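You operate a simulated robot arm through the tools that you are given. There is no shell and no other tool.

You run a simulated two-armed robot. Do the job below in one go: nothing can be reset, and whatever is moved stays where it is left.

Task
Hold the tall clear bottle on the top of the white bench steady with one hand and open the stopper of the tall clear bottle with the other.

The check looks at the end state, three seconds after you hand in, the way a careful person would. Anything else that was tipped, shoved, dropped, spilled or broken makes it a failure. A push-on lid holds only when it is set on centred and level and pressed home; a screw cap is set on level and turned clockwise until tight.

Robot
Two 7-joint arms with two-finger parallel grippers on one trunk, on a base that moves. Base frame: it is fixed to the floor where the robot stands at the start and does not move with it; the origin is under the middle of the robot, x ahead of it, y to its left, z up. Lengths are in mm, angles in degrees, forces in N, time in s.
The left shoulder is at the start at [30, 119, 960], the right one opposite. With the tool pointing down near the work surface each hand reaches from about 140 to 660 mm from the robot's upright axis, wherever it stands, measured 20 degrees to its own side. Places, roughly: stopper of the tall clear bottle [2400, -1900, 1100]; tall clear bottle [2500, -2000, 1000]. Payload 3.43 kg a hand.
Tool frame (each hand has its own): the origin (TCP) lies between the finger pads and is the grasp point; the fingertips stand 30 mm ahead of it; z points along the fingers, y is the line along which they close. The gripper opens to 94 mm. The fingers are 28 mm wide and 10 mm thick; the gripper's body (50 by 96 mm) begins 55 mm behind the TCP.
Orientation is that of the tool frame in the base frame, as a unit quaternion [w, x, y, z]. With the fingers straight down and closing along the base's y, the tool's x points along the base's -x, its y along +y and its z along -z.

Tools
- The arms move only by the tool arm_command. It takes "left_rows", "right_rows" or both (then of equal length, played together; a hand with none holds still); each is a list of rows, each an object of numbers (a shift or turn left out is 0, a gripper value left out holds the last): "x", "y", "z": the shift along the base's x, y, z in mm; "rx", "ry", "rz": the turn, a rotation vector about the base's x, y, z in degrees. In form: [{"x": .., "y": .., "z": .., "rx": .., "ry": .., "rz": ..}, ...]. A call has 1 to 20 rows; each row shifts and turns the commanded pose from where the row before left it. "left_hand" and "right_hand" are, for a hand that has rows, the opening, from 0 (shut) to 1 (fully open), set as the call begins (left out, the last holds). Each row takes 0.2 s and may step no farther than 50 mm and 8.6 degrees from the row before; otherwise, or with a gripper value out of range, the whole call is refused. Where a pose cannot be reached the arm comes as near as it can. A force on the tool above 40 N (or 10 N above the force at the start of the call, whichever is more), or a blocked arm, ends the call early, and 0.2 s more pass. The fingers move at their own pace (about 72 mm/s each) and stop on an object; they squeeze with about 40 N. The grip force told is the motor's: it shows also when the fingers shut on nothing. Time passes only in rows, and 0.2 s behind the last, so rows that do not move let the fingers close. The reply holds the time, the measured pose of the TCP, the force on the tool along the base axes, the opening and the grip force, in the units named above and with some noise, with the torque about the TCP (base axes, N m) and any sound that the robot's microphone picked up.
- Cameras (640 x 400 px; columns grow to the right, rows downward): "scene" is now at [48.9, 1.5, 1673]; the picture's right is [0.02, -1.00, 0.00], its down [-0.70, -0.01, -0.71] and it looks along [0.71, 0.01, -0.70] (base axes); focal length 265 px, centre (320, 200). "left" rides on the left gripper at [76, -14, -102] in its tool frame; the picture's right is [0.18, 0.98, 0.00], its down [-0.75, 0.14, -0.64] and it looks along [-0.63, 0.12, 0.77] (tool axes); focal length 243 px, centre (320, 200). "right" rides on the right gripper at [76, 14, -103] in its tool frame; the picture's right is [-0.18, 0.98, 0.00], its down [-0.75, -0.14, -0.64] and it looks along [-0.63, -0.12, 0.77] (tool axes); focal length 243 px, centre (320, 200).
- capture(camera): a new picture of that camera. It takes no simulated time.
- lift_body(by): moves the trunk up (or, below 0, down) by that many mm; the arms and the scene camera ride with it, the base frame stays. It gives what a move gives, with no picture.
- base_move(legs): drives the robot by 1 to 6 legs, each [ahead, turn to the left] in mm and degrees, along the robot's own axes; the way and the turn of a leg run together, so that a leg with both is an arc; at most 1500 mm and 180 degrees a leg. The arms and the cameras ride along, it lands a little off, and it stops where it bumps. It gives what a move gives.
- pan_tilt(pan, tilt): turns the head with the scene camera to pan (to the left, within 143 degrees either way) and tilt (down, from -29 to 69), counted from straight ahead of the robot. It gives what a move gives.
- point_at(camera, pixels): for up to 12 pixels [column, row] of the newest picture of that camera ("zoom" is the newest enlarged one), the place [x, y, z] in the base frame of the surface seen there, good to about 2 mm. It takes no simulated time.
- close_up(camera, box): a new picture of the part [left, top, right, bottom] of that camera's present view, enlarged. It takes no simulated time.
- finish_job(): hands the job in; it is judged then, once.

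Leave the grippers open and the arms clear of the work at the hand-in unless told otherwise.

The tools are called after "Call:" as a command line: name --argument value ..., lists and objects as JSON in quotes. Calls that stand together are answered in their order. arm_command: Moves the arms, as the interface text tells. Its arguments: {"type":"object","properties":{"left_rows":{"type":"array"},"left_hand":{"type":"number"},"right_rows":{"type":"array"},"right_hand":{"type":"number"}},"required":[]} The other tools are called the same way: lift_body (by) moves the trunk up or down; base_move (legs) drives the base; pan_tilt (pan, tilt) turns the head that bears the scene camera; capture (camera) takes a picture; point_at (camera, pixels) gives the place of the surface under pixels of a picture; close_up (camera, box) takes an enlarged picture of a part of a camera's view; finish_job () hands the job in.

At the start:

```text
t: 0.0
left_eef_pos: [492.0, 202.6, 1154.5]
left_tool_rot: [-0.001, 0.0, 1.0, 0.0]
left_contact_force: [1.1, 0.0, -0.6]
left_moment: [-0.03, 0.01, -0.04]
left_opening: 94.1
left_grip_force: 0.1
right_eef_pos: [505.1, -251.0, 1240.1]
right_tool_rot: [0.0, 0.0, 1.0, 0.001]
right_contact_force: [-0.2, -0.8, 0.2]
right_moment: [0.01, 0.0, 0.0]
right_opening: 94.2
right_grip_force: 0.1
trunk travel left (down, up): [-225.0, 185.0]
robot x, y, heading: [4.1, -0.8, 0.0]
head pan, tilt (commanded): [1.1, 44.8]
```

scene: 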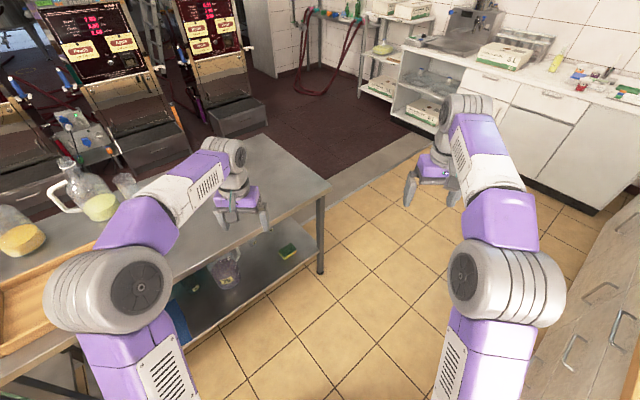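
right: 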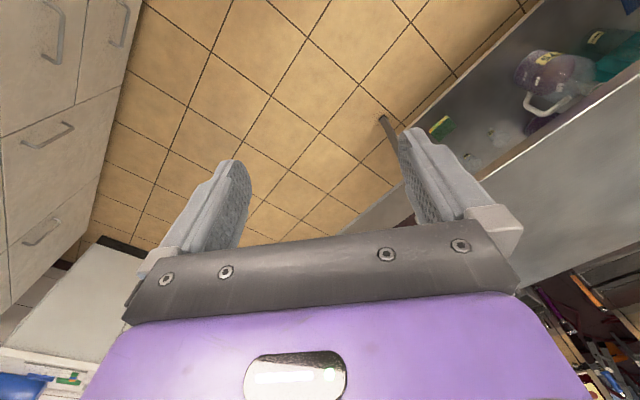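
left: 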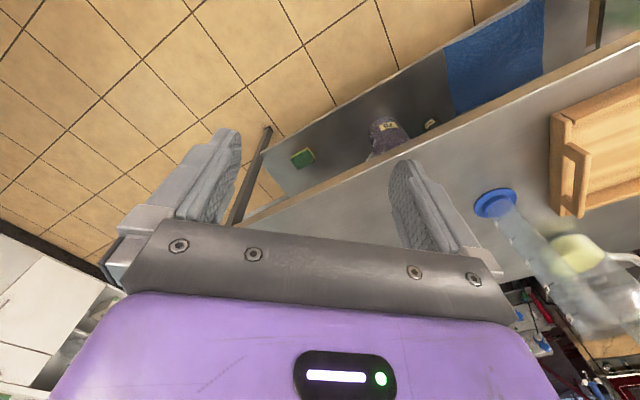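

The white bench is ahead and to the right of me. I will turn the head towards the bottle, which should be near [2500, -2000, 1000], to see it and the way there.

Call:
pan_tilt --pan -38 --tilt 20

Call:
capture --camera "scene"

```text
t: 1.1
left_eef_pos: [491.9, 203.0, 1154.7]
left_tool_rot: [0.0, 0.0, 1.0, 0.0]
left_contact_force: [0.2, 0.2, -0.4]
left_moment: [-0.02, 0.02, -0.03]
left_opening: 94.0
left_grip_force: 0.0
right_eef_pos: [506.5, -250.9, 1240.2]
right_tool_rot: [0.0, 0.0, 1.0, 0.0]
right_contact_force: [0.1, -0.7, 0.0]
right_moment: [-0.01, -0.01, -0.03]
right_opening: 94.2
right_grip_force: 0.0
trunk travel left (down, up): [-225.0, 185.0]
robot x, y, heading: [-1.2, 1.2, -0.2]
head pan, tilt (commanded): [-38.0, 20.0]
```

```text
taken
```

scene: 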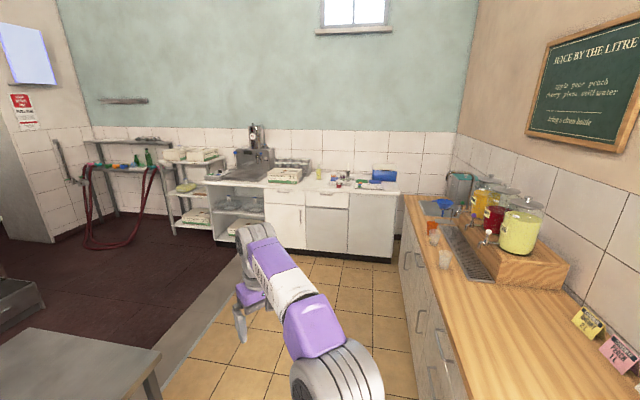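

I see the white bench at about columns 210–400, rows 170–260. I will take an enlarged view of its top and measure some points.

Call:
close_up --camera "scene" --box '[200, 120, 420, 260]'

Call:
point_at --camera "scene" --pixels '[[265, 188], [399, 193], [318, 172], [340, 184], [378, 190], [262, 250], [390, 260], [402, 240], [160, 378], [290, 185], [330, 187]]'

```text
2.86 times, centred on (310, 190) of scene
```

zoom: 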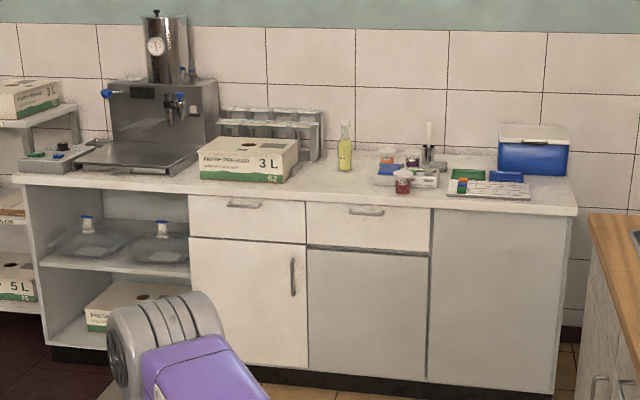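

```text
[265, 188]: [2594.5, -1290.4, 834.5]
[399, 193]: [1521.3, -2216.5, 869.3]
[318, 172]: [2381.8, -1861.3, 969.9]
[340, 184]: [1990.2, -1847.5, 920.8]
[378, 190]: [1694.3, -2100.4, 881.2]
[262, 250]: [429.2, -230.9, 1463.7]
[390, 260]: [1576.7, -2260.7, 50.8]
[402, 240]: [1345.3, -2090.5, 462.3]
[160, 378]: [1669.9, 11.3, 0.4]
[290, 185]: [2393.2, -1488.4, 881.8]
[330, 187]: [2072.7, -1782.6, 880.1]
```

The enlarged view shows a tall clear bottle with yellow liquid at zoom (345,150). I will measure it, its neighbours and the front edge of the bench.

Call:
point_at --camera "zoom" --pixels '[[345, 123], [345, 145], [345, 165], [345, 171], [403, 190], [385, 175], [300, 160], [188, 192], [430, 207], [572, 213], [245, 180], [350, 185]]'

Call:
close_up --camera "scene" --box '[280, 150, 360, 200]'

```text
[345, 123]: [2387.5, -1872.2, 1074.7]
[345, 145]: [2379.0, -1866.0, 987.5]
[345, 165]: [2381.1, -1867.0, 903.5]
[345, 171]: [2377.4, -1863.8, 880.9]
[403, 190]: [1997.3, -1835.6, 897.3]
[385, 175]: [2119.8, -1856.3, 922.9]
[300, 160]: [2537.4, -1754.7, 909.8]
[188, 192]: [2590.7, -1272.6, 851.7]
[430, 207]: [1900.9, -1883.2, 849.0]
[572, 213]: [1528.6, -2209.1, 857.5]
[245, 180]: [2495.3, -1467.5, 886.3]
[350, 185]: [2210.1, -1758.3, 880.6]
```

```text
8.00 times, centred on (320, 175) of scene
```

zoom: 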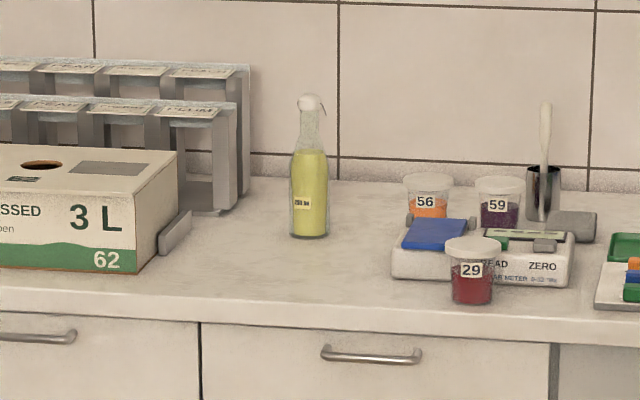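

The bottle stands near [2382, -1868], from z 880 to about 1090, with a white stopper on top that looks like it has a wire bail. Before driving I will check the free floor: the table at lower left and the wooden counter at right.

Call:
capture --camera "scene"

Call:
point_at --camera "scene" --pixels '[[158, 352], [20, 332], [100, 342], [405, 200], [425, 290], [455, 380], [418, 330], [350, 265], [220, 330], [440, 395], [150, 385], [392, 300]]'

```text
taken
```

scene: 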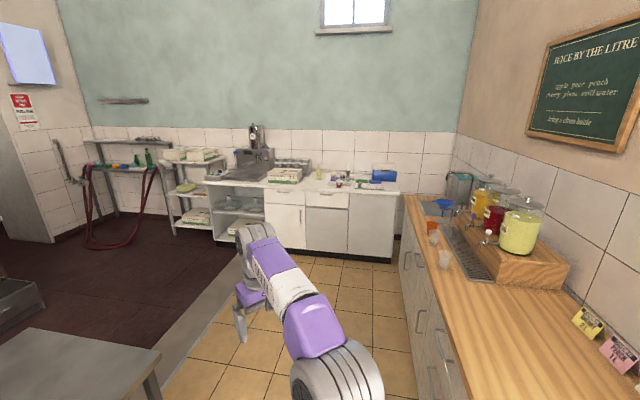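

```text
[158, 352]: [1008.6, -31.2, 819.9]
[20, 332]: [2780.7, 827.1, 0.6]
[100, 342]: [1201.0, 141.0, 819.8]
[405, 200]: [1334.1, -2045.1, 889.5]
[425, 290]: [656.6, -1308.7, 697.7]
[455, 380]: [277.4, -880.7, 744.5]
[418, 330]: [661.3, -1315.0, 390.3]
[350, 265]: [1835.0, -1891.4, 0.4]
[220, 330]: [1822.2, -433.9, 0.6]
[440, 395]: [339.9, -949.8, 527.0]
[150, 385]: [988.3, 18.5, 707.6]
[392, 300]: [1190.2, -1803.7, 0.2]
```

The way is open: the table corner is at [1009, -31], the counter front runs past [656, -1309] and the bench front edge lies about 310 mm this side of the bottle, running along (0.758, 0.652). I will drive to a stand-off about 950 mm in front of the bottle, squarely facing the bench (heading near -49).

Call:
base_move --legs '[[0, -41], [1000, 0], [0, 15], [1100, 0], [0, -23.1]]'

Call:
pan_tilt --pan 0 --tilt 38

Call:
capture --camera "scene"

```text
t: 15.4
left_eef_pos: [2219.4, -1364.4, 1155.2]
left_tool_rot: [0.0, 0.407, 0.914, 0.0]
left_contact_force: [0.4, 0.3, 0.1]
left_moment: [-0.02, -0.01, 0.01]
left_opening: 93.9
left_grip_force: 0.0
right_eef_pos: [1893.1, -1676.9, 1240.1]
right_tool_rot: [-0.001, 0.406, 0.914, 0.0]
right_contact_force: [-0.1, -1.1, 0.3]
right_moment: [0.0, -0.01, -0.01]
right_opening: 93.8
right_grip_force: 0.0
trunk travel left (down, up): [-225.0, 185.0]
robot x, y, heading: [1743.8, -1134.4, -48.0]
head pan, tilt (commanded): [-38.0, 20.0]
```

```text
t: 16.4
left_eef_pos: [2221.1, -1364.2, 1154.7]
left_tool_rot: [-0.001, 0.407, 0.914, 0.0]
left_contact_force: [0.2, -0.9, 0.7]
left_moment: [0.01, 0.0, -0.03]
left_opening: 94.0
left_grip_force: 0.1
right_eef_pos: [1893.0, -1676.2, 1239.8]
right_tool_rot: [0.0, 0.407, 0.913, 0.0]
right_contact_force: [0.5, 0.1, -0.2]
right_moment: [0.02, -0.01, 0.0]
right_opening: 94.2
right_grip_force: 0.1
trunk travel left (down, up): [-225.0, 185.0]
robot x, y, heading: [1743.8, -1132.1, -48.0]
head pan, tilt (commanded): [0.0, 38.0]
```

```text
taken
```

scene: 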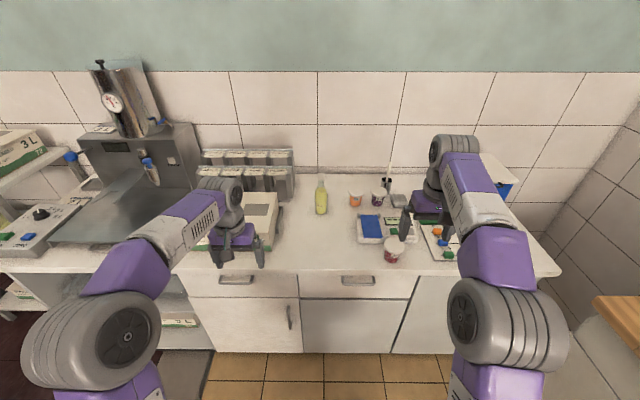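

The bottle is at about (321,196), right ahead. I will enlarge it to see how the stopper is built.

Call:
close_up --camera "scene" --box '[296, 165, 346, 225]'

Call:
close_up --camera "scene" --box '[230, 140, 420, 290]'

```text
6.67 times, centred on (321, 195) of scene
```

zoom: 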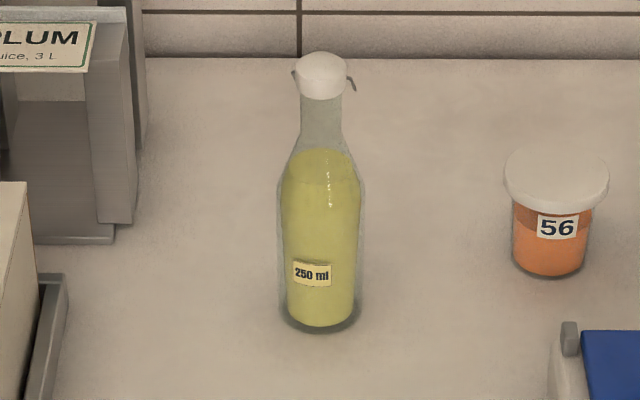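

```text
2.67 times, centred on (325, 215) of scene
```

zoom: 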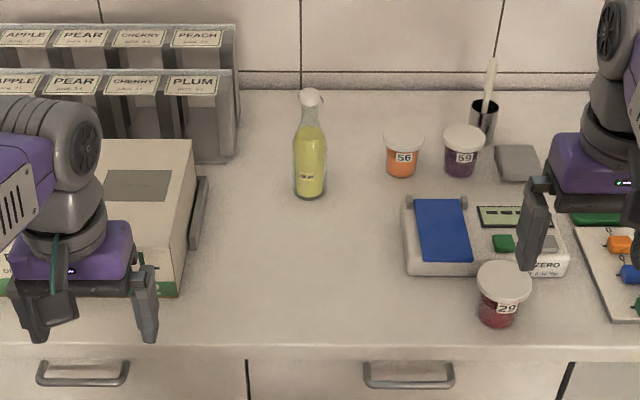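

The stopper is a white domed head with small wire pieces sticking out at its left and right. I will measure the bottle and the things around it in this enlarged view.

Call:
point_at --camera "zoom" --pixels '[[311, 92], [311, 100], [310, 135], [310, 160], [310, 190], [296, 165], [325, 165], [310, 212], [205, 185], [237, 150], [402, 135], [405, 265]]'

Call:
close_up --camera "scene" --box '[311, 168, 331, 183]'

```text
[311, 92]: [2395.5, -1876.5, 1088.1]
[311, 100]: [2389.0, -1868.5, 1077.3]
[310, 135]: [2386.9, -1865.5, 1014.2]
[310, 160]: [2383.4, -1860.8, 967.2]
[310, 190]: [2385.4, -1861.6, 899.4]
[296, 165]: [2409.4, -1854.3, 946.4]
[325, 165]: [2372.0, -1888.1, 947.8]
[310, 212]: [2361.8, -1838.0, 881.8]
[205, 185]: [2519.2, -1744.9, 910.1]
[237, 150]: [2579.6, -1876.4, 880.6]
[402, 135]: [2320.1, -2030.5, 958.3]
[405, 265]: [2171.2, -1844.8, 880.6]
```

```text
16.00 times, centred on (321, 176) of scene
```

zoom: 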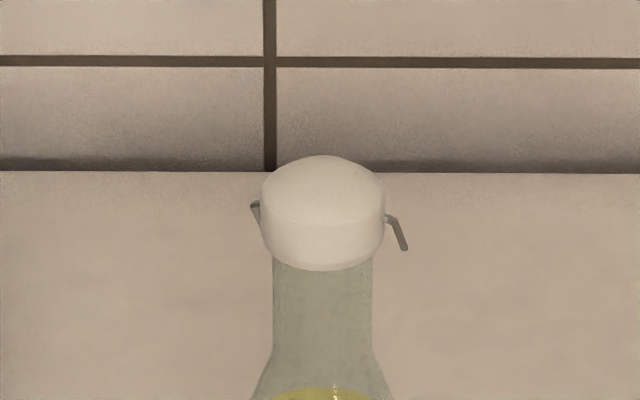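

The bottle axis is about [2400, -1881], body about 56 mm across, top at z 1090. It stands 997 mm ahead of me. Before going closer I will check the heights of the racks and box on the left and what stands on the right.

Call:
capture --camera "scene"

Call:
point_at --camera "scene" --pixels '[[290, 152], [292, 170], [285, 200], [278, 195], [270, 235], [389, 155], [385, 188], [393, 243], [372, 215], [100, 62], [190, 125], [500, 160]]'

```text
taken
```

scene: 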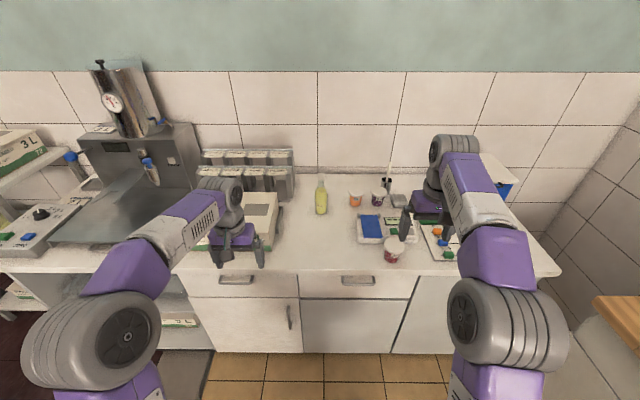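

```text
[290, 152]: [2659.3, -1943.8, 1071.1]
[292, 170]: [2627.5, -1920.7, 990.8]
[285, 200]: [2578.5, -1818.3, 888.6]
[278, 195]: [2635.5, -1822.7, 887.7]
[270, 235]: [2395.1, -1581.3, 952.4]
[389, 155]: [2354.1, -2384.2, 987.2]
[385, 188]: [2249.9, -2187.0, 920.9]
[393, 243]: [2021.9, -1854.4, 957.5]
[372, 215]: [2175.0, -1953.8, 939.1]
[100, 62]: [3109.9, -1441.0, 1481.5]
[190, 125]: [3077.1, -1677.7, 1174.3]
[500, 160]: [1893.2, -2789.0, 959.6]
```

Free space in front of the bottle runs about 150 mm to each side; racks reach z 1071, the hands hang above everything near. I will drive 370 mm ahead, to about 625 mm from the bottle.

Call:
base_move --legs '[[370, 0]]'

Call:
pan_tilt --pan 0 --tilt 50

Call:
capture --camera "scene"

Call:
capture --camera "left"

Call:
capture --camera "right"

```text
t: 18.8
left_eef_pos: [2465.4, -1635.1, 1154.2]
left_tool_rot: [-0.001, 0.406, 0.914, 0.0]
left_contact_force: [0.9, 0.2, -0.7]
left_moment: [0.02, -0.02, -0.01]
left_opening: 93.9
left_grip_force: 0.1
right_eef_pos: [2138.8, -1949.3, 1239.2]
right_tool_rot: [0.0, 0.406, 0.914, 0.0]
right_contact_force: [0.8, -0.2, -0.6]
right_moment: [0.01, 0.03, 0.03]
right_opening: 94.0
right_grip_force: 0.1
trunk travel left (down, up): [-225.0, 185.0]
robot x, y, heading: [1986.6, -1403.9, -48.1]
head pan, tilt (commanded): [0.0, 38.0]
```

```text
t: 19.5
left_eef_pos: [2464.5, -1635.0, 1154.3]
left_tool_rot: [0.0, 0.406, 0.914, 0.0]
left_contact_force: [0.6, -0.3, 0.7]
left_moment: [0.0, 0.01, 0.05]
left_opening: 94.1
left_grip_force: 0.0
right_eef_pos: [2137.2, -1948.1, 1240.2]
right_tool_rot: [0.0, 0.406, 0.914, 0.001]
right_contact_force: [-0.1, -0.7, 0.5]
right_moment: [-0.05, 0.01, -0.01]
right_opening: 94.0
right_grip_force: 0.0
trunk travel left (down, up): [-225.0, 185.0]
robot x, y, heading: [1987.1, -1401.4, -48.0]
head pan, tilt (commanded): [0.0, 50.0]
```

```text
taken
```

scene: 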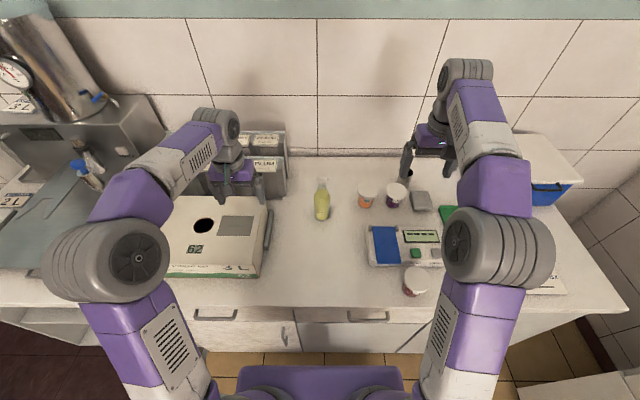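

```text
taken
```

left: 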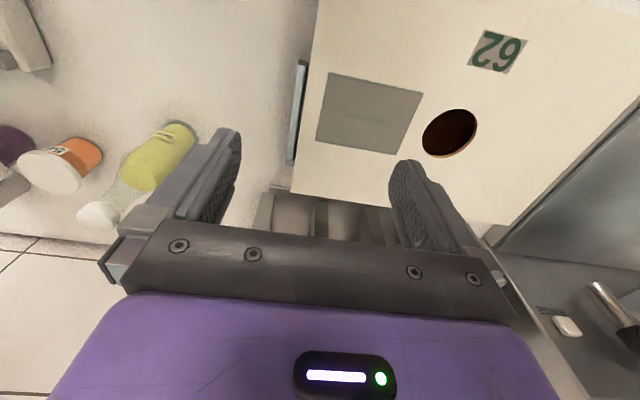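

```text
taken
```

right: 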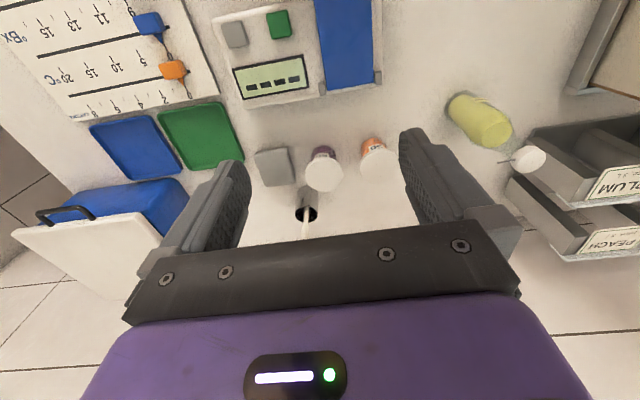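

No bump. From the right wrist camera the stopper is at (525,158) and from the left at (98,213). I will enlarge both.

Call:
close_up --camera "right" --box '[490, 125, 570, 185]'

Call:
close_up --camera "left" --box '[60, 170, 140, 240]'

Call:
close_up --camera "scene" --box '[305, 170, 340, 225]'

```text
6.67 times, centred on (530, 155) of right
```

zoom: 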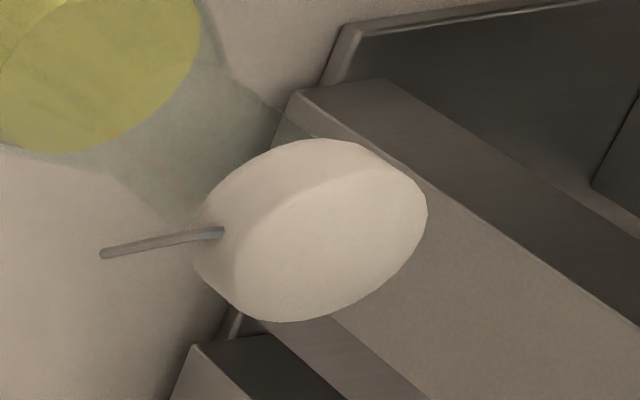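

```text
5.71 times, centred on (100, 205) of left
```

zoom: 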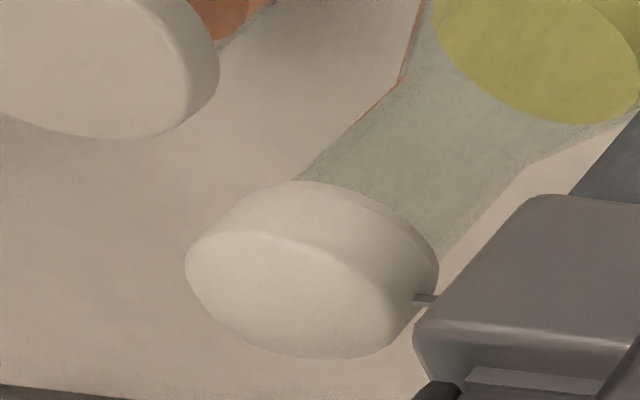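

```text
7.27 times, centred on (322, 198) of scene
```

zoom: 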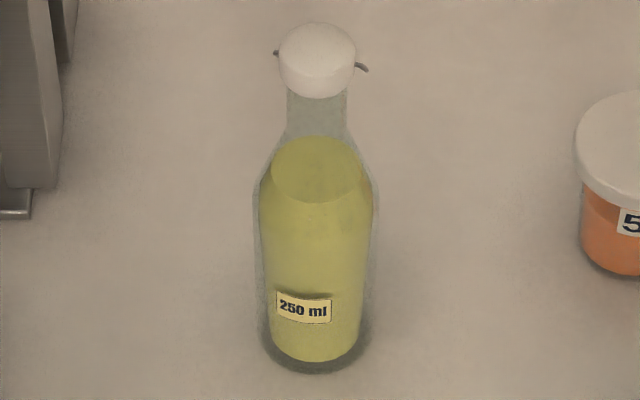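

The lever-like wire sticks out of the stopper's right side; a short stub is on the left. I want side views, so I will turn the right hand about 64 degrees to the left, raising it a little and bringing it slightly nearer, and look again.

Call:
arm_command --right_rows '[{"x": 6, "y": -1, "z": 6.5, "rz": 8}, {"x": 6, "y": -1, "z": 6.5, "rz": 8}, {"x": 6, "y": -1, "z": 6.5, "rz": 8}, {"x": 6, "y": -1, "z": 6.5, "rz": 8}, {"x": 6, "y": -1, "z": 6.5, "rz": 8}, {"x": 6, "y": -1, "z": 6.5, "rz": 8}, {"x": 6, "y": -1, "z": 6.5, "rz": 8}, {"x": 6, "y": -1, "z": 6.5, "rz": 8}]'

Call:
capture --camera "right"

```text
t: 21.3
left_eef_pos: [2466.0, -1635.0, 1153.9]
left_tool_rot: [0.0, 0.406, 0.914, 0.0]
left_contact_force: [0.8, -0.8, -0.2]
left_moment: [0.01, 0.0, 0.02]
left_opening: 93.9
left_grip_force: 0.0
right_eef_pos: [2173.3, -1945.8, 1275.6]
right_tool_rot: [0.002, -0.071, 0.997, -0.003]
right_contact_force: [-0.2, 0.3, -0.9]
right_moment: [0.0, 0.0, -0.01]
right_opening: 94.0
right_grip_force: 0.0
right hand out of reach, approached as far as the arm can: row 6, 7, 8
trunk travel left (down, up): [-225.0, 185.0]
robot x, y, heading: [1983.4, -1405.3, -48.0]
head pan, tilt (commanded): [0.0, 50.0]
```

```text
taken
```

right: 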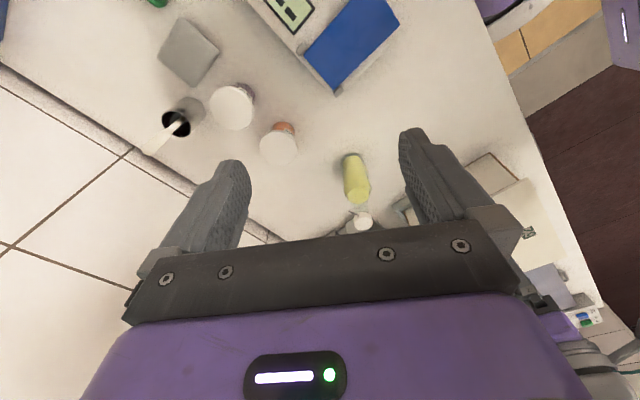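

The stopper shows at (360,220). I will enlarge it from this side.

Call:
close_up --camera "right" --box '[340, 195, 384, 235]'

Call:
close_up --camera "right" --box '[335, 140, 415, 240]'

```text
10.00 times, centred on (362, 215) of right
```

zoom: 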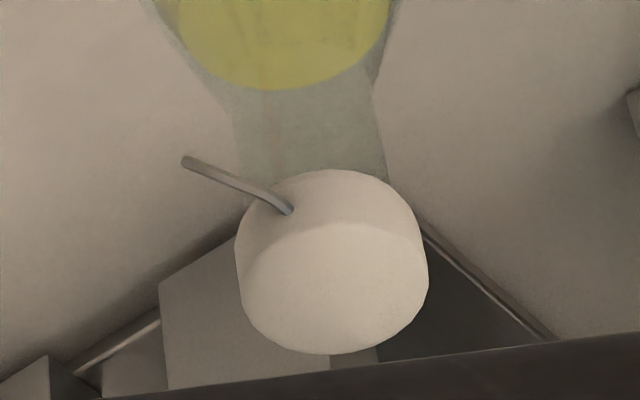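

```text
4.00 times, centred on (375, 190) of right
```

zoom: 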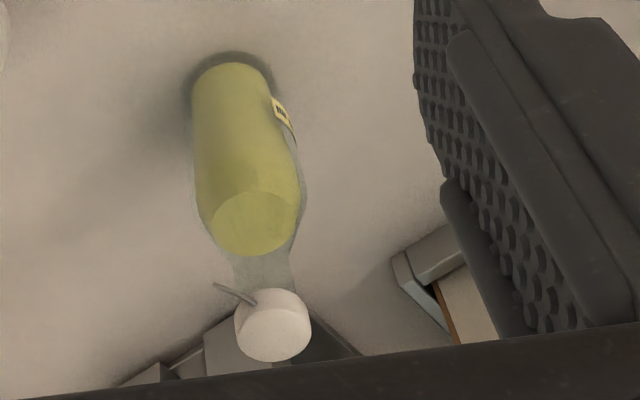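

I will measure the wire's root (255,302) and tip (216,285) and the cap in this enlarged view.

Call:
point_at --camera "zoom" --pixels '[[255, 303], [245, 297], [232, 291], [222, 287], [216, 285], [275, 340], [270, 300], [290, 297], [300, 330], [240, 330], [262, 270], [250, 220]]'

Call:
close_up --camera "right" --box '[345, 200, 375, 225]'

Call:
point_at --camera "zoom" --pixels '[[198, 195], [170, 180], [130, 165], [90, 150], [60, 140], [240, 210]]'

```text
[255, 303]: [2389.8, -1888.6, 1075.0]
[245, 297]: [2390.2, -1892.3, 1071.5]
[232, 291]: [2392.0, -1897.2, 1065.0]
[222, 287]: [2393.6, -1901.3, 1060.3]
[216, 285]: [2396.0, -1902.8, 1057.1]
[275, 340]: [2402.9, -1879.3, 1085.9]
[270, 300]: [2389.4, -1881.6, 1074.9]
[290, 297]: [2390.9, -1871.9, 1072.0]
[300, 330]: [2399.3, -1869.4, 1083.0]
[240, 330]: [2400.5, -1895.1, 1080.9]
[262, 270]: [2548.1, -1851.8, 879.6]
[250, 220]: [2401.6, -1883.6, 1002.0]
```

```text
16.00 times, centred on (360, 212) of right
```

zoom: 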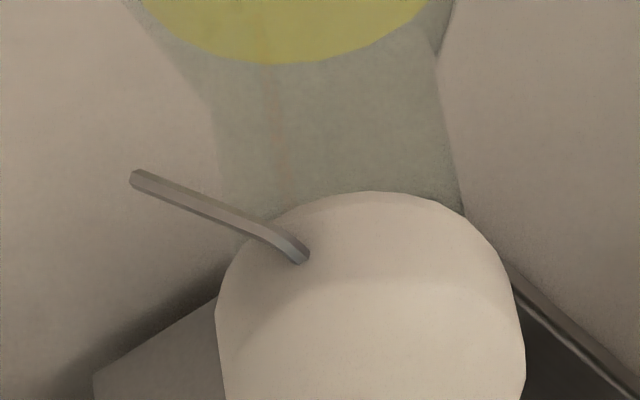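

```text
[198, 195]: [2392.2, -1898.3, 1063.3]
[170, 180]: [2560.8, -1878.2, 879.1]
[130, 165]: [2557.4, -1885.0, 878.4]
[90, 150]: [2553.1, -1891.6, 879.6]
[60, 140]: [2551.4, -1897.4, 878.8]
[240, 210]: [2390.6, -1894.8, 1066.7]
```

The wire leaves the cap's right side at [2390, -1889, 1075] and runs back and down to [2396, -1903, 1057]. Cap centre is about [2402, -1881]. Now I will raise the trunk by 120 mm (needed anyway to work above the bottle) and turn the left hand to look at the left side.

Call:
lift_body --by 120

Call:
arm_command --left_rows '[{"rz": -8}, {"rz": -8}, {"rz": -8}, {"rz": -8}, {"rz": -8}, {"rz": -8}, {"rz": -8}]'

Call:
capture --camera "left"

Call:
capture --camera "right"

```text
t: 22.8
left_eef_pos: [2464.5, -1635.3, 1275.2]
left_tool_rot: [0.0, 0.407, 0.914, 0.0]
left_contact_force: [0.1, -0.2, 0.3]
left_moment: [0.0, 0.03, 0.02]
left_opening: 94.2
left_grip_force: 0.1
right_eef_pos: [2172.2, -1946.1, 1395.3]
right_tool_rot: [0.003, -0.071, 0.997, -0.001]
right_contact_force: [0.0, -0.3, 0.3]
right_moment: [-0.05, 0.01, 0.01]
right_opening: 93.8
right_grip_force: 0.1
trunk travel left (down, up): [-345.0, 65.0]
robot x, y, heading: [1986.8, -1408.9, -48.3]
head pan, tilt (commanded): [0.0, 50.0]
```

```text
t: 24.4
left_eef_pos: [2465.8, -1633.2, 1275.2]
left_tool_rot: [0.0, 0.789, 0.615, 0.0]
left_contact_force: [-0.5, -0.3, 0.4]
left_moment: [-0.01, 0.01, -0.01]
left_opening: 93.9
left_grip_force: 0.1
right_eef_pos: [2172.3, -1945.4, 1397.2]
right_tool_rot: [0.002, -0.071, 0.997, -0.002]
right_contact_force: [-0.2, 0.1, -0.8]
right_moment: [0.01, 0.0, 0.02]
right_opening: 93.9
right_grip_force: 0.0
trunk travel left (down, up): [-345.0, 65.0]
robot x, y, heading: [1987.2, -1405.5, -48.0]
head pan, tilt (commanded): [0.0, 50.0]
```

```text
taken
```

left: 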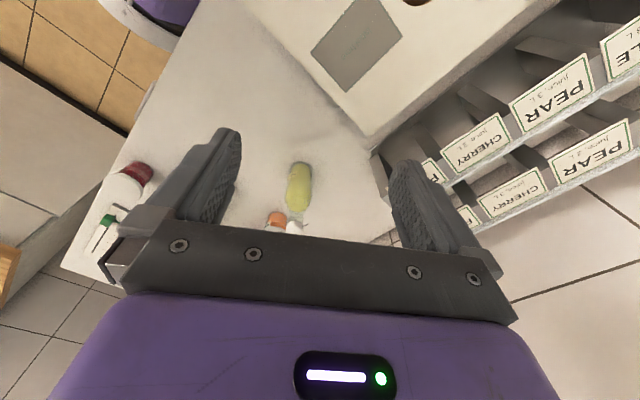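

```text
taken
```

right: 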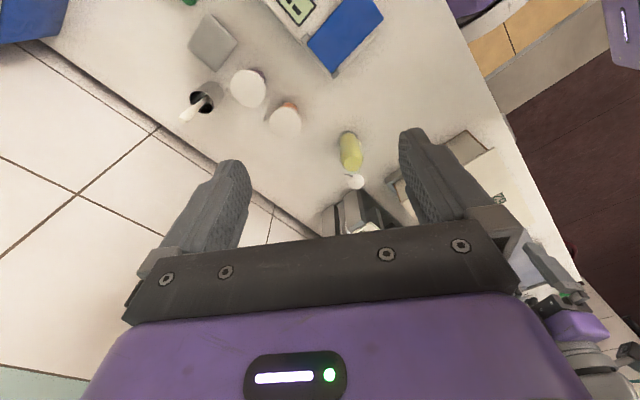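

The stopper is at (294,227) in the left view, just above the palm edge. I will enlarge it, and the right view's (355,180) too.

Call:
close_up --camera "left" --box '[278, 208, 318, 236]'

Call:
close_up --camera "right" --box '[338, 165, 370, 190]'

Call:
close_up --camera "scene" --box '[305, 200, 340, 225]'

Call:
capture --camera "scene"

```text
14.29 times, centred on (298, 222) of left
```

zoom: 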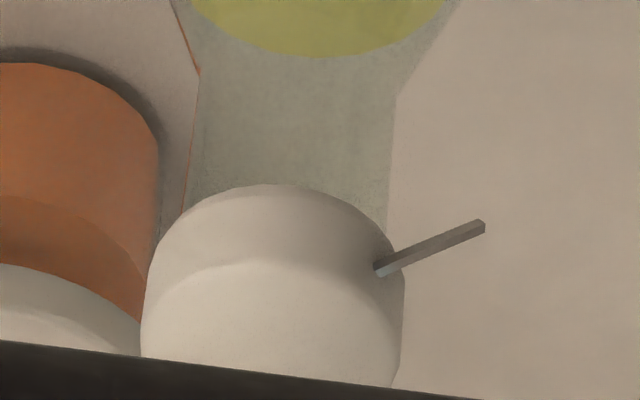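

```text
16.00 times, centred on (354, 178) of right
```

zoom: 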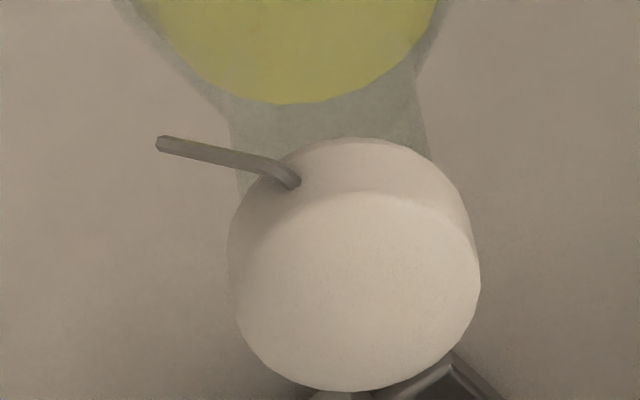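

```text
16.00 times, centred on (322, 212) of scene
```

zoom: 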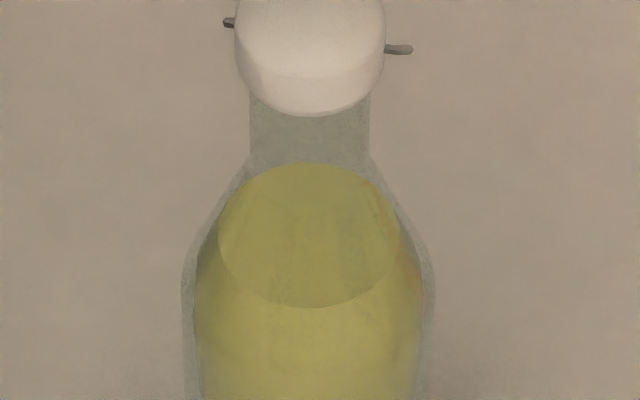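

```text
taken
```

scene: 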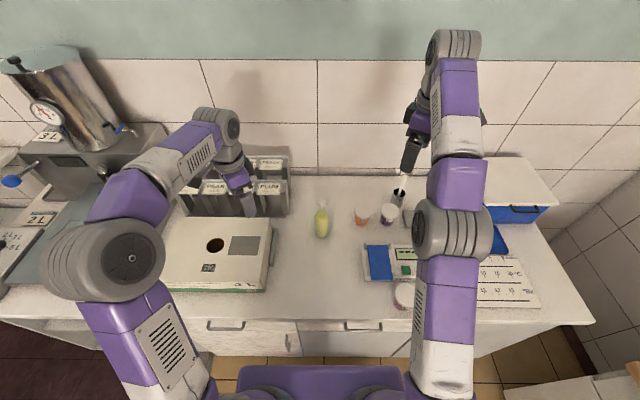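

Both sides carry a wire that runs back and down. I will measure the left one: root (380,268), tip (480,226) in the enlarged left view.

Call:
close_up --camera "left" --box '[278, 208, 318, 236]'

Call:
point_at --camera "zoom" --pixels '[[380, 268], [405, 257], [430, 247], [455, 237], [480, 226], [360, 300], [280, 230], [280, 320], [200, 270], [300, 150]]'

Call:
close_up --camera "scene" --box '[310, 192, 334, 210]'

Call:
point_at --camera "zoom" --pixels '[[440, 195], [460, 195], [475, 195], [210, 155], [320, 130], [320, 180], [320, 240], [320, 290], [250, 150], [400, 150], [320, 40]]'

```text
14.29 times, centred on (298, 222) of left
```

zoom: 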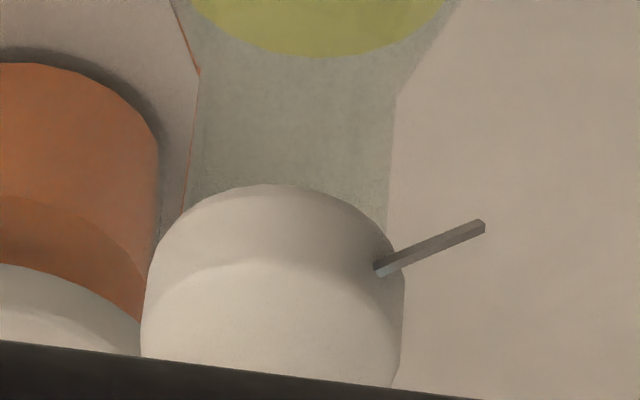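

```text
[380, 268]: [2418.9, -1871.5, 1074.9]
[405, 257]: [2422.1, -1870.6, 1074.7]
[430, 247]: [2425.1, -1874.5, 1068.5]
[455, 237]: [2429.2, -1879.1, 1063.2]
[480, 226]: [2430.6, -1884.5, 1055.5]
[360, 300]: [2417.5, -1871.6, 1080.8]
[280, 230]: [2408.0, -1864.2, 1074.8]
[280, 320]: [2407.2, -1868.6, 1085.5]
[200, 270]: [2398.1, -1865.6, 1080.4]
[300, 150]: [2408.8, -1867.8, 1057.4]
```

```text
16.00 times, centred on (322, 201) of scene
```

zoom: 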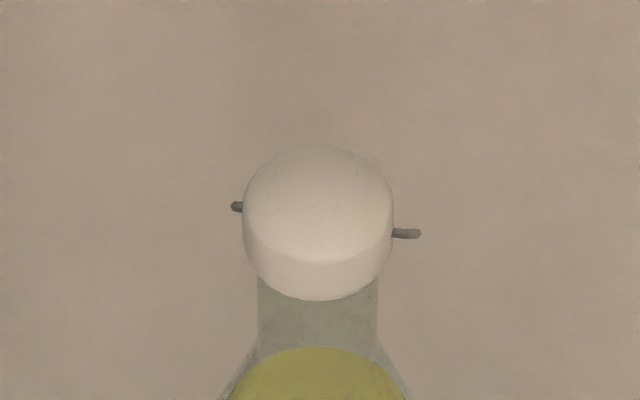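

```text
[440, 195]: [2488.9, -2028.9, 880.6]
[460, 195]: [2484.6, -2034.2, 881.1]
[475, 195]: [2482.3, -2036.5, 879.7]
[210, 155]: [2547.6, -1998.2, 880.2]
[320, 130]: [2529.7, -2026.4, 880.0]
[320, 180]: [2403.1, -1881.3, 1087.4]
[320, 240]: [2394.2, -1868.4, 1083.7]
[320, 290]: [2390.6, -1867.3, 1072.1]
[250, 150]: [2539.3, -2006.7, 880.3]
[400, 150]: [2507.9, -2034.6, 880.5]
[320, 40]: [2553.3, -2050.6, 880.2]
```

The wires' tips lie behind the neck at z about 1056, so the stopper most likely swings back about a hinge there. Plan: the left hand holds the bottle's body from the front-left with fingers level; the right hand will come from the right with the fingers in front of and behind the cap and roll it open. First I bring the left hand to a waiting pose 130 mm in front of the bottle: turn back 31 degrees, pitch up 60 degrees and shift, high up, then come down.

Call:
arm_command --left_rows '[{"rz": 7.75}, {"rz": 7.75}, {"rz": 7.75}, {"rz": 7.75}, {"x": -12.3, "y": -16.2, "rx": -7.17, "ry": -2.19}, {"x": -12.3, "y": -16.2, "rx": -7.17, "ry": -2.19}, {"x": -12.3, "y": -16.2, "rx": -7.17, "ry": -2.19}, {"x": -12.3, "y": -16.2, "rx": -7.17, "ry": -2.19}, {"x": -12.3, "y": -16.2, "rx": -7.17, "ry": -2.19}, {"x": -12.3, "y": -16.2, "rx": -7.17, "ry": -2.19}, {"x": -12.3, "y": -16.2, "rx": -7.17, "ry": -2.19}, {"x": -12.3, "y": -16.2, "rx": -7.17, "ry": -2.19}]' --left_hand 1

Call:
capture --camera "scene"

Call:
capture --camera "left"

```text
t: 27.0
left_eef_pos: [2365.5, -1767.6, 1273.7]
left_tool_rot: [0.402, 0.515, 0.696, -0.297]
left_contact_force: [-0.1, -0.2, 0.1]
left_moment: [-0.02, 0.04, 0.02]
left_opening: 93.9
left_grip_force: 0.0
right_eef_pos: [2171.5, -1947.2, 1396.6]
right_tool_rot: [0.002, -0.069, 0.998, -0.002]
right_contact_force: [0.3, -0.3, 0.6]
right_moment: [0.02, -0.02, -0.01]
right_opening: 94.2
right_grip_force: 0.0
trunk travel left (down, up): [-345.0, 65.0]
robot x, y, heading: [1984.1, -1404.0, -48.1]
head pan, tilt (commanded): [0.0, 50.0]
```

```text
taken
```

scene: 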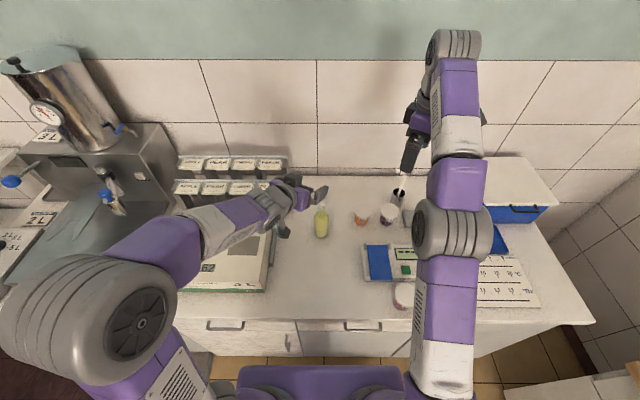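

```text
taken
```

left: 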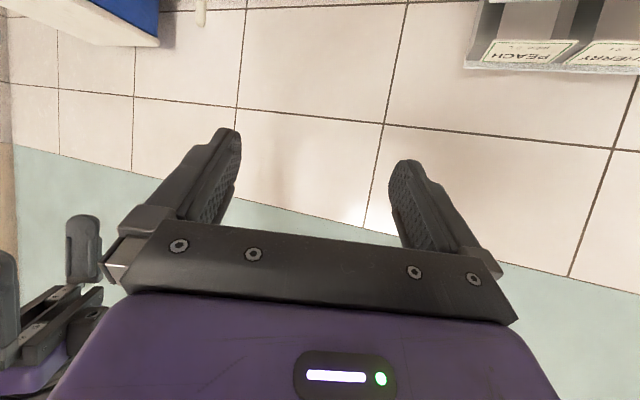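

The left hand now points toward the bottle at 30 degrees below level, high up. I will lower it 270 mm straight down to the waiting pose, in two parts, watching the forearm over the box.

Call:
arm_command --left_rows '[{"z": -45}, {"z": -45}, {"z": -45}, {"z": -45}]'

Call:
capture --camera "scene"

```text
t: 28.0
left_eef_pos: [2371.8, -1767.7, 1093.1]
left_tool_rot: [0.402, 0.514, 0.697, -0.297]
left_contact_force: [0.8, -0.1, -1.0]
left_moment: [-0.01, 0.0, 0.0]
left_opening: 94.4
left_grip_force: 0.0
right_eef_pos: [2173.3, -1947.0, 1394.6]
right_tool_rot: [0.002, -0.07, 0.998, -0.001]
right_contact_force: [0.4, 0.2, -0.2]
right_moment: [0.0, 0.01, -0.01]
right_opening: 94.1
right_grip_force: 0.0
trunk travel left (down, up): [-345.0, 65.0]
robot x, y, heading: [1983.9, -1405.2, -47.9]
head pan, tilt (commanded): [0.0, 50.0]
```

```text
taken
```

scene: 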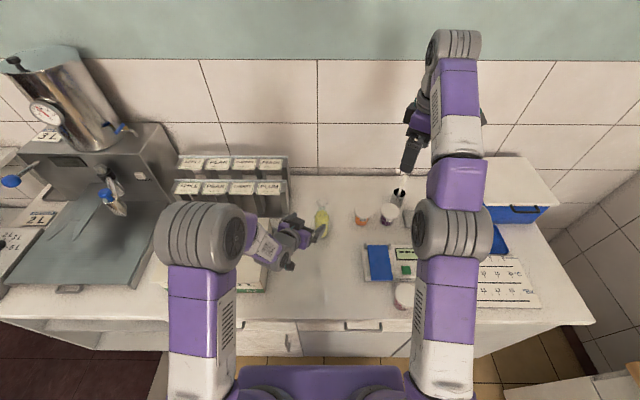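

The arm clears the box. I will lower it the remaining 88 mm and look with the left camera.

Call:
arm_command --left_rows '[{"z": -44}, {"z": -44}, {}]'

Call:
capture --camera "left"

Call:
capture --camera "scene"

```text
t: 28.8
left_eef_pos: [2369.7, -1766.3, 1006.5]
left_tool_rot: [0.402, 0.515, 0.696, -0.298]
left_contact_force: [-0.2, 0.2, -0.3]
left_moment: [0.02, 0.03, 0.03]
left_opening: 93.9
left_grip_force: 0.0
right_eef_pos: [2172.1, -1944.2, 1395.4]
right_tool_rot: [0.001, -0.07, 0.998, -0.001]
right_contact_force: [0.4, 0.2, 0.2]
right_moment: [0.0, 0.01, 0.03]
right_opening: 93.7
right_grip_force: 0.1
trunk travel left (down, up): [-345.0, 65.0]
robot x, y, heading: [1987.5, -1408.7, -48.1]
head pan, tilt (commanded): [0.0, 50.0]
```

```text
taken
```

left: 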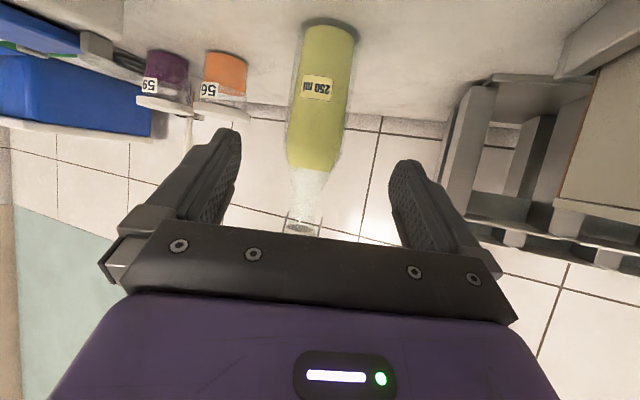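

```text
taken
```

scene: 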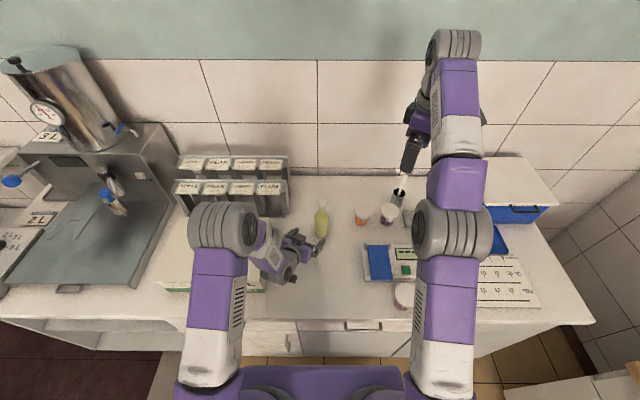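

Now the bottle is seen from below-front in the left view (upside down), with the stopper near (302,225). I will enlarge that area to see the underside and any hinge.

Call:
close_up --camera "left" --box '[275, 160, 335, 240]'

Call:
close_up --camera "left" --box '[284, 210, 320, 236]'

```text
5.00 times, centred on (305, 200) of left
```

zoom: 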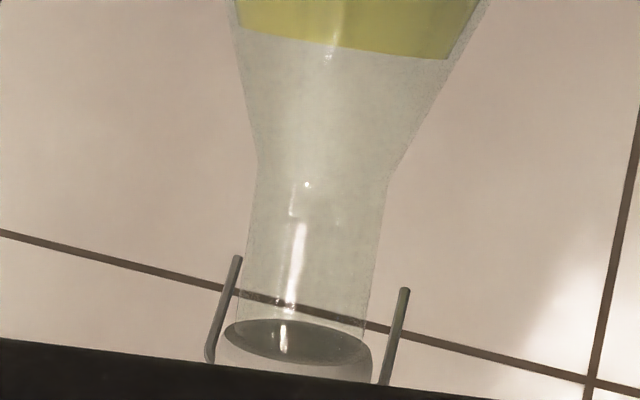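

```text
15.38 times, centred on (302, 223) of left
```

zoom: 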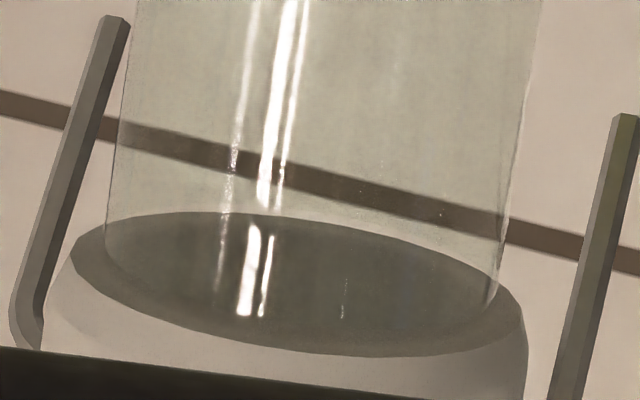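

The wires are simply two prongs fixed to the cap beside the neck. Now the left hand: the bottle is centred between the fingers (column about 320 at row 105). I will advance 130 mm along the fingers in small rows, open, without gripping yet.

Call:
arm_command --left_rows '[{"x": 5.2, "y": -17.5, "z": -11}, {"x": 5.2, "y": -17.5, "z": -11}, {"x": 5.2, "y": -17.5, "z": -11}, {"x": 5.2, "y": -17.5, "z": -11}, {"x": 5.2, "y": -17.5, "z": -11}, {"x": 5.2, "y": -17.5, "z": -11}]'

Call:
capture --camera "left"

Call:
close_up --camera "scene" --box '[250, 170, 390, 300]'

```text
t: 30.2
left_eef_pos: [2400.3, -1869.4, 940.4]
left_tool_rot: [0.401, 0.515, 0.696, -0.299]
left_contact_force: [0.0, -0.5, -0.1]
left_moment: [0.03, 0.03, 0.03]
left_opening: 94.1
left_grip_force: 0.0
right_eef_pos: [2172.7, -1946.1, 1395.5]
right_tool_rot: [0.002, -0.071, 0.997, -0.002]
right_contact_force: [0.2, -0.1, 0.0]
right_moment: [0.04, -0.01, -0.02]
right_opening: 94.1
right_grip_force: 0.0
trunk travel left (down, up): [-345.0, 65.0]
robot x, y, heading: [1985.0, -1408.8, -47.8]
head pan, tilt (commanded): [0.0, 50.0]
```

```text
taken
```

left: 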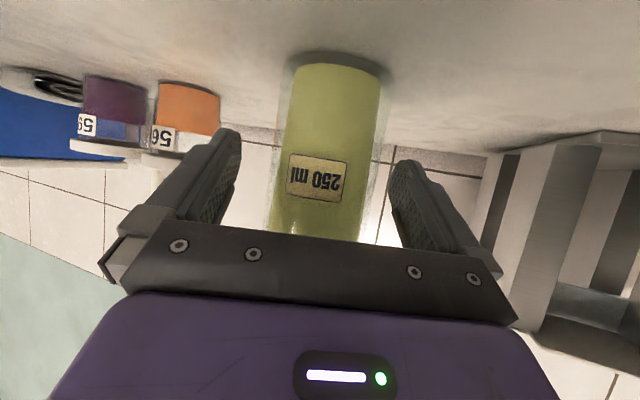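

```text
3.08 times, centred on (320, 235) of scene
```

zoom: 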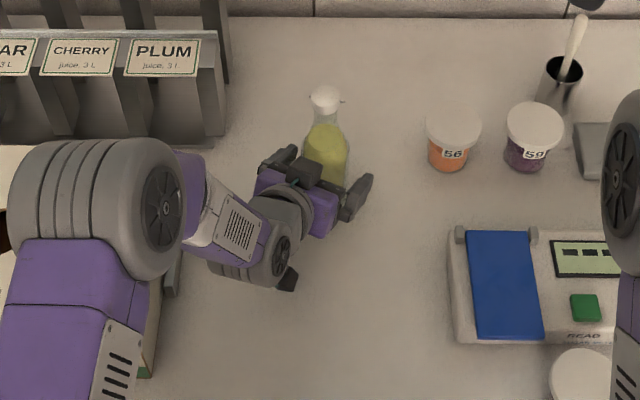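

The bottle is between the left fingers, centred (body 272–365 against fingertips 228 and 405). I will first narrow the opening to about 64 mm, then close.

Call:
arm_command --left_rows '[{}, {}, {}]' --left_hand 0.68

Call:
capture --camera "left"

```text
t: 31.0
left_eef_pos: [2398.3, -1868.1, 941.4]
left_tool_rot: [0.402, 0.515, 0.696, -0.298]
left_contact_force: [1.5, -0.4, 0.0]
left_moment: [-0.01, 0.01, 0.0]
left_opening: 64.7
left_grip_force: 1.0
right_eef_pos: [2173.0, -1945.7, 1395.5]
right_tool_rot: [0.002, -0.071, 0.997, -0.001]
right_contact_force: [-0.4, 0.3, 0.1]
right_moment: [0.0, 0.0, 0.01]
right_opening: 94.2
right_grip_force: 0.1
trunk travel left (down, up): [-345.0, 65.0]
robot x, y, heading: [1982.5, -1402.8, -48.1]
head pan, tilt (commanded): [0.0, 50.0]
```

```text
taken
```

left: 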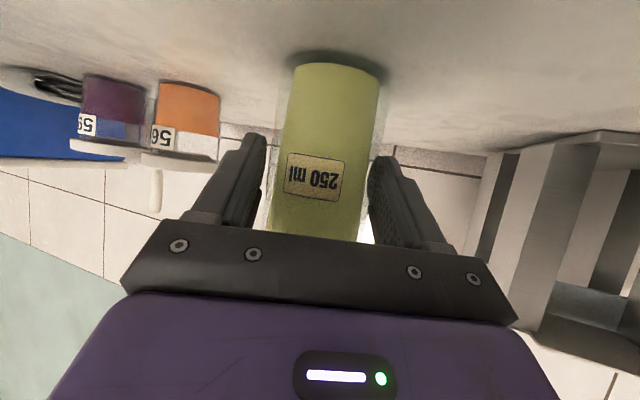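

Both fingers are just beside the glass. I will close the left hand onto the body now.

Call:
arm_command --left_rows '[{}, {}, {}]' --left_hand 0

Call:
capture --camera "left"

Call:
close_up --camera "scene" --box '[250, 170, 390, 300]'

```text
t: 31.8
left_eef_pos: [2399.9, -1867.2, 941.9]
left_tool_rot: [0.402, 0.515, 0.696, -0.298]
left_contact_force: [1.4, 1.0, -0.1]
left_moment: [-0.01, 0.04, 0.04]
left_opening: 62.8
left_grip_force: 39.6
right_eef_pos: [2172.9, -1945.3, 1395.8]
right_tool_rot: [0.002, -0.07, 0.998, -0.002]
right_contact_force: [0.8, 0.6, 0.0]
right_moment: [-0.03, 0.0, -0.02]
right_opening: 94.1
right_grip_force: 0.0
trunk travel left (down, up): [-345.0, 65.0]
robot x, y, heading: [1986.3, -1401.0, -48.1]
head pan, tilt (commanded): [0.0, 50.0]
```

```text
taken
```

left: 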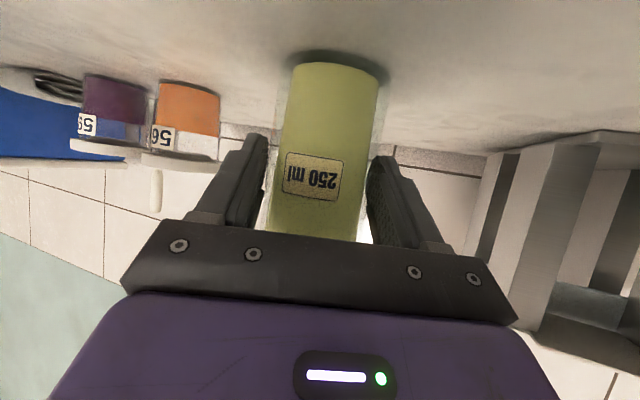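

```text
3.08 times, centred on (320, 235) of scene
```

zoom: 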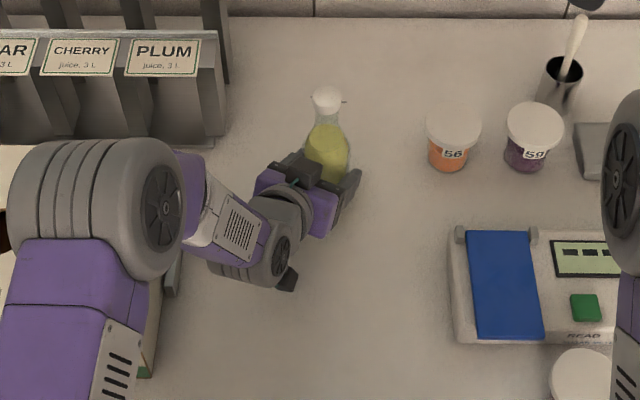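

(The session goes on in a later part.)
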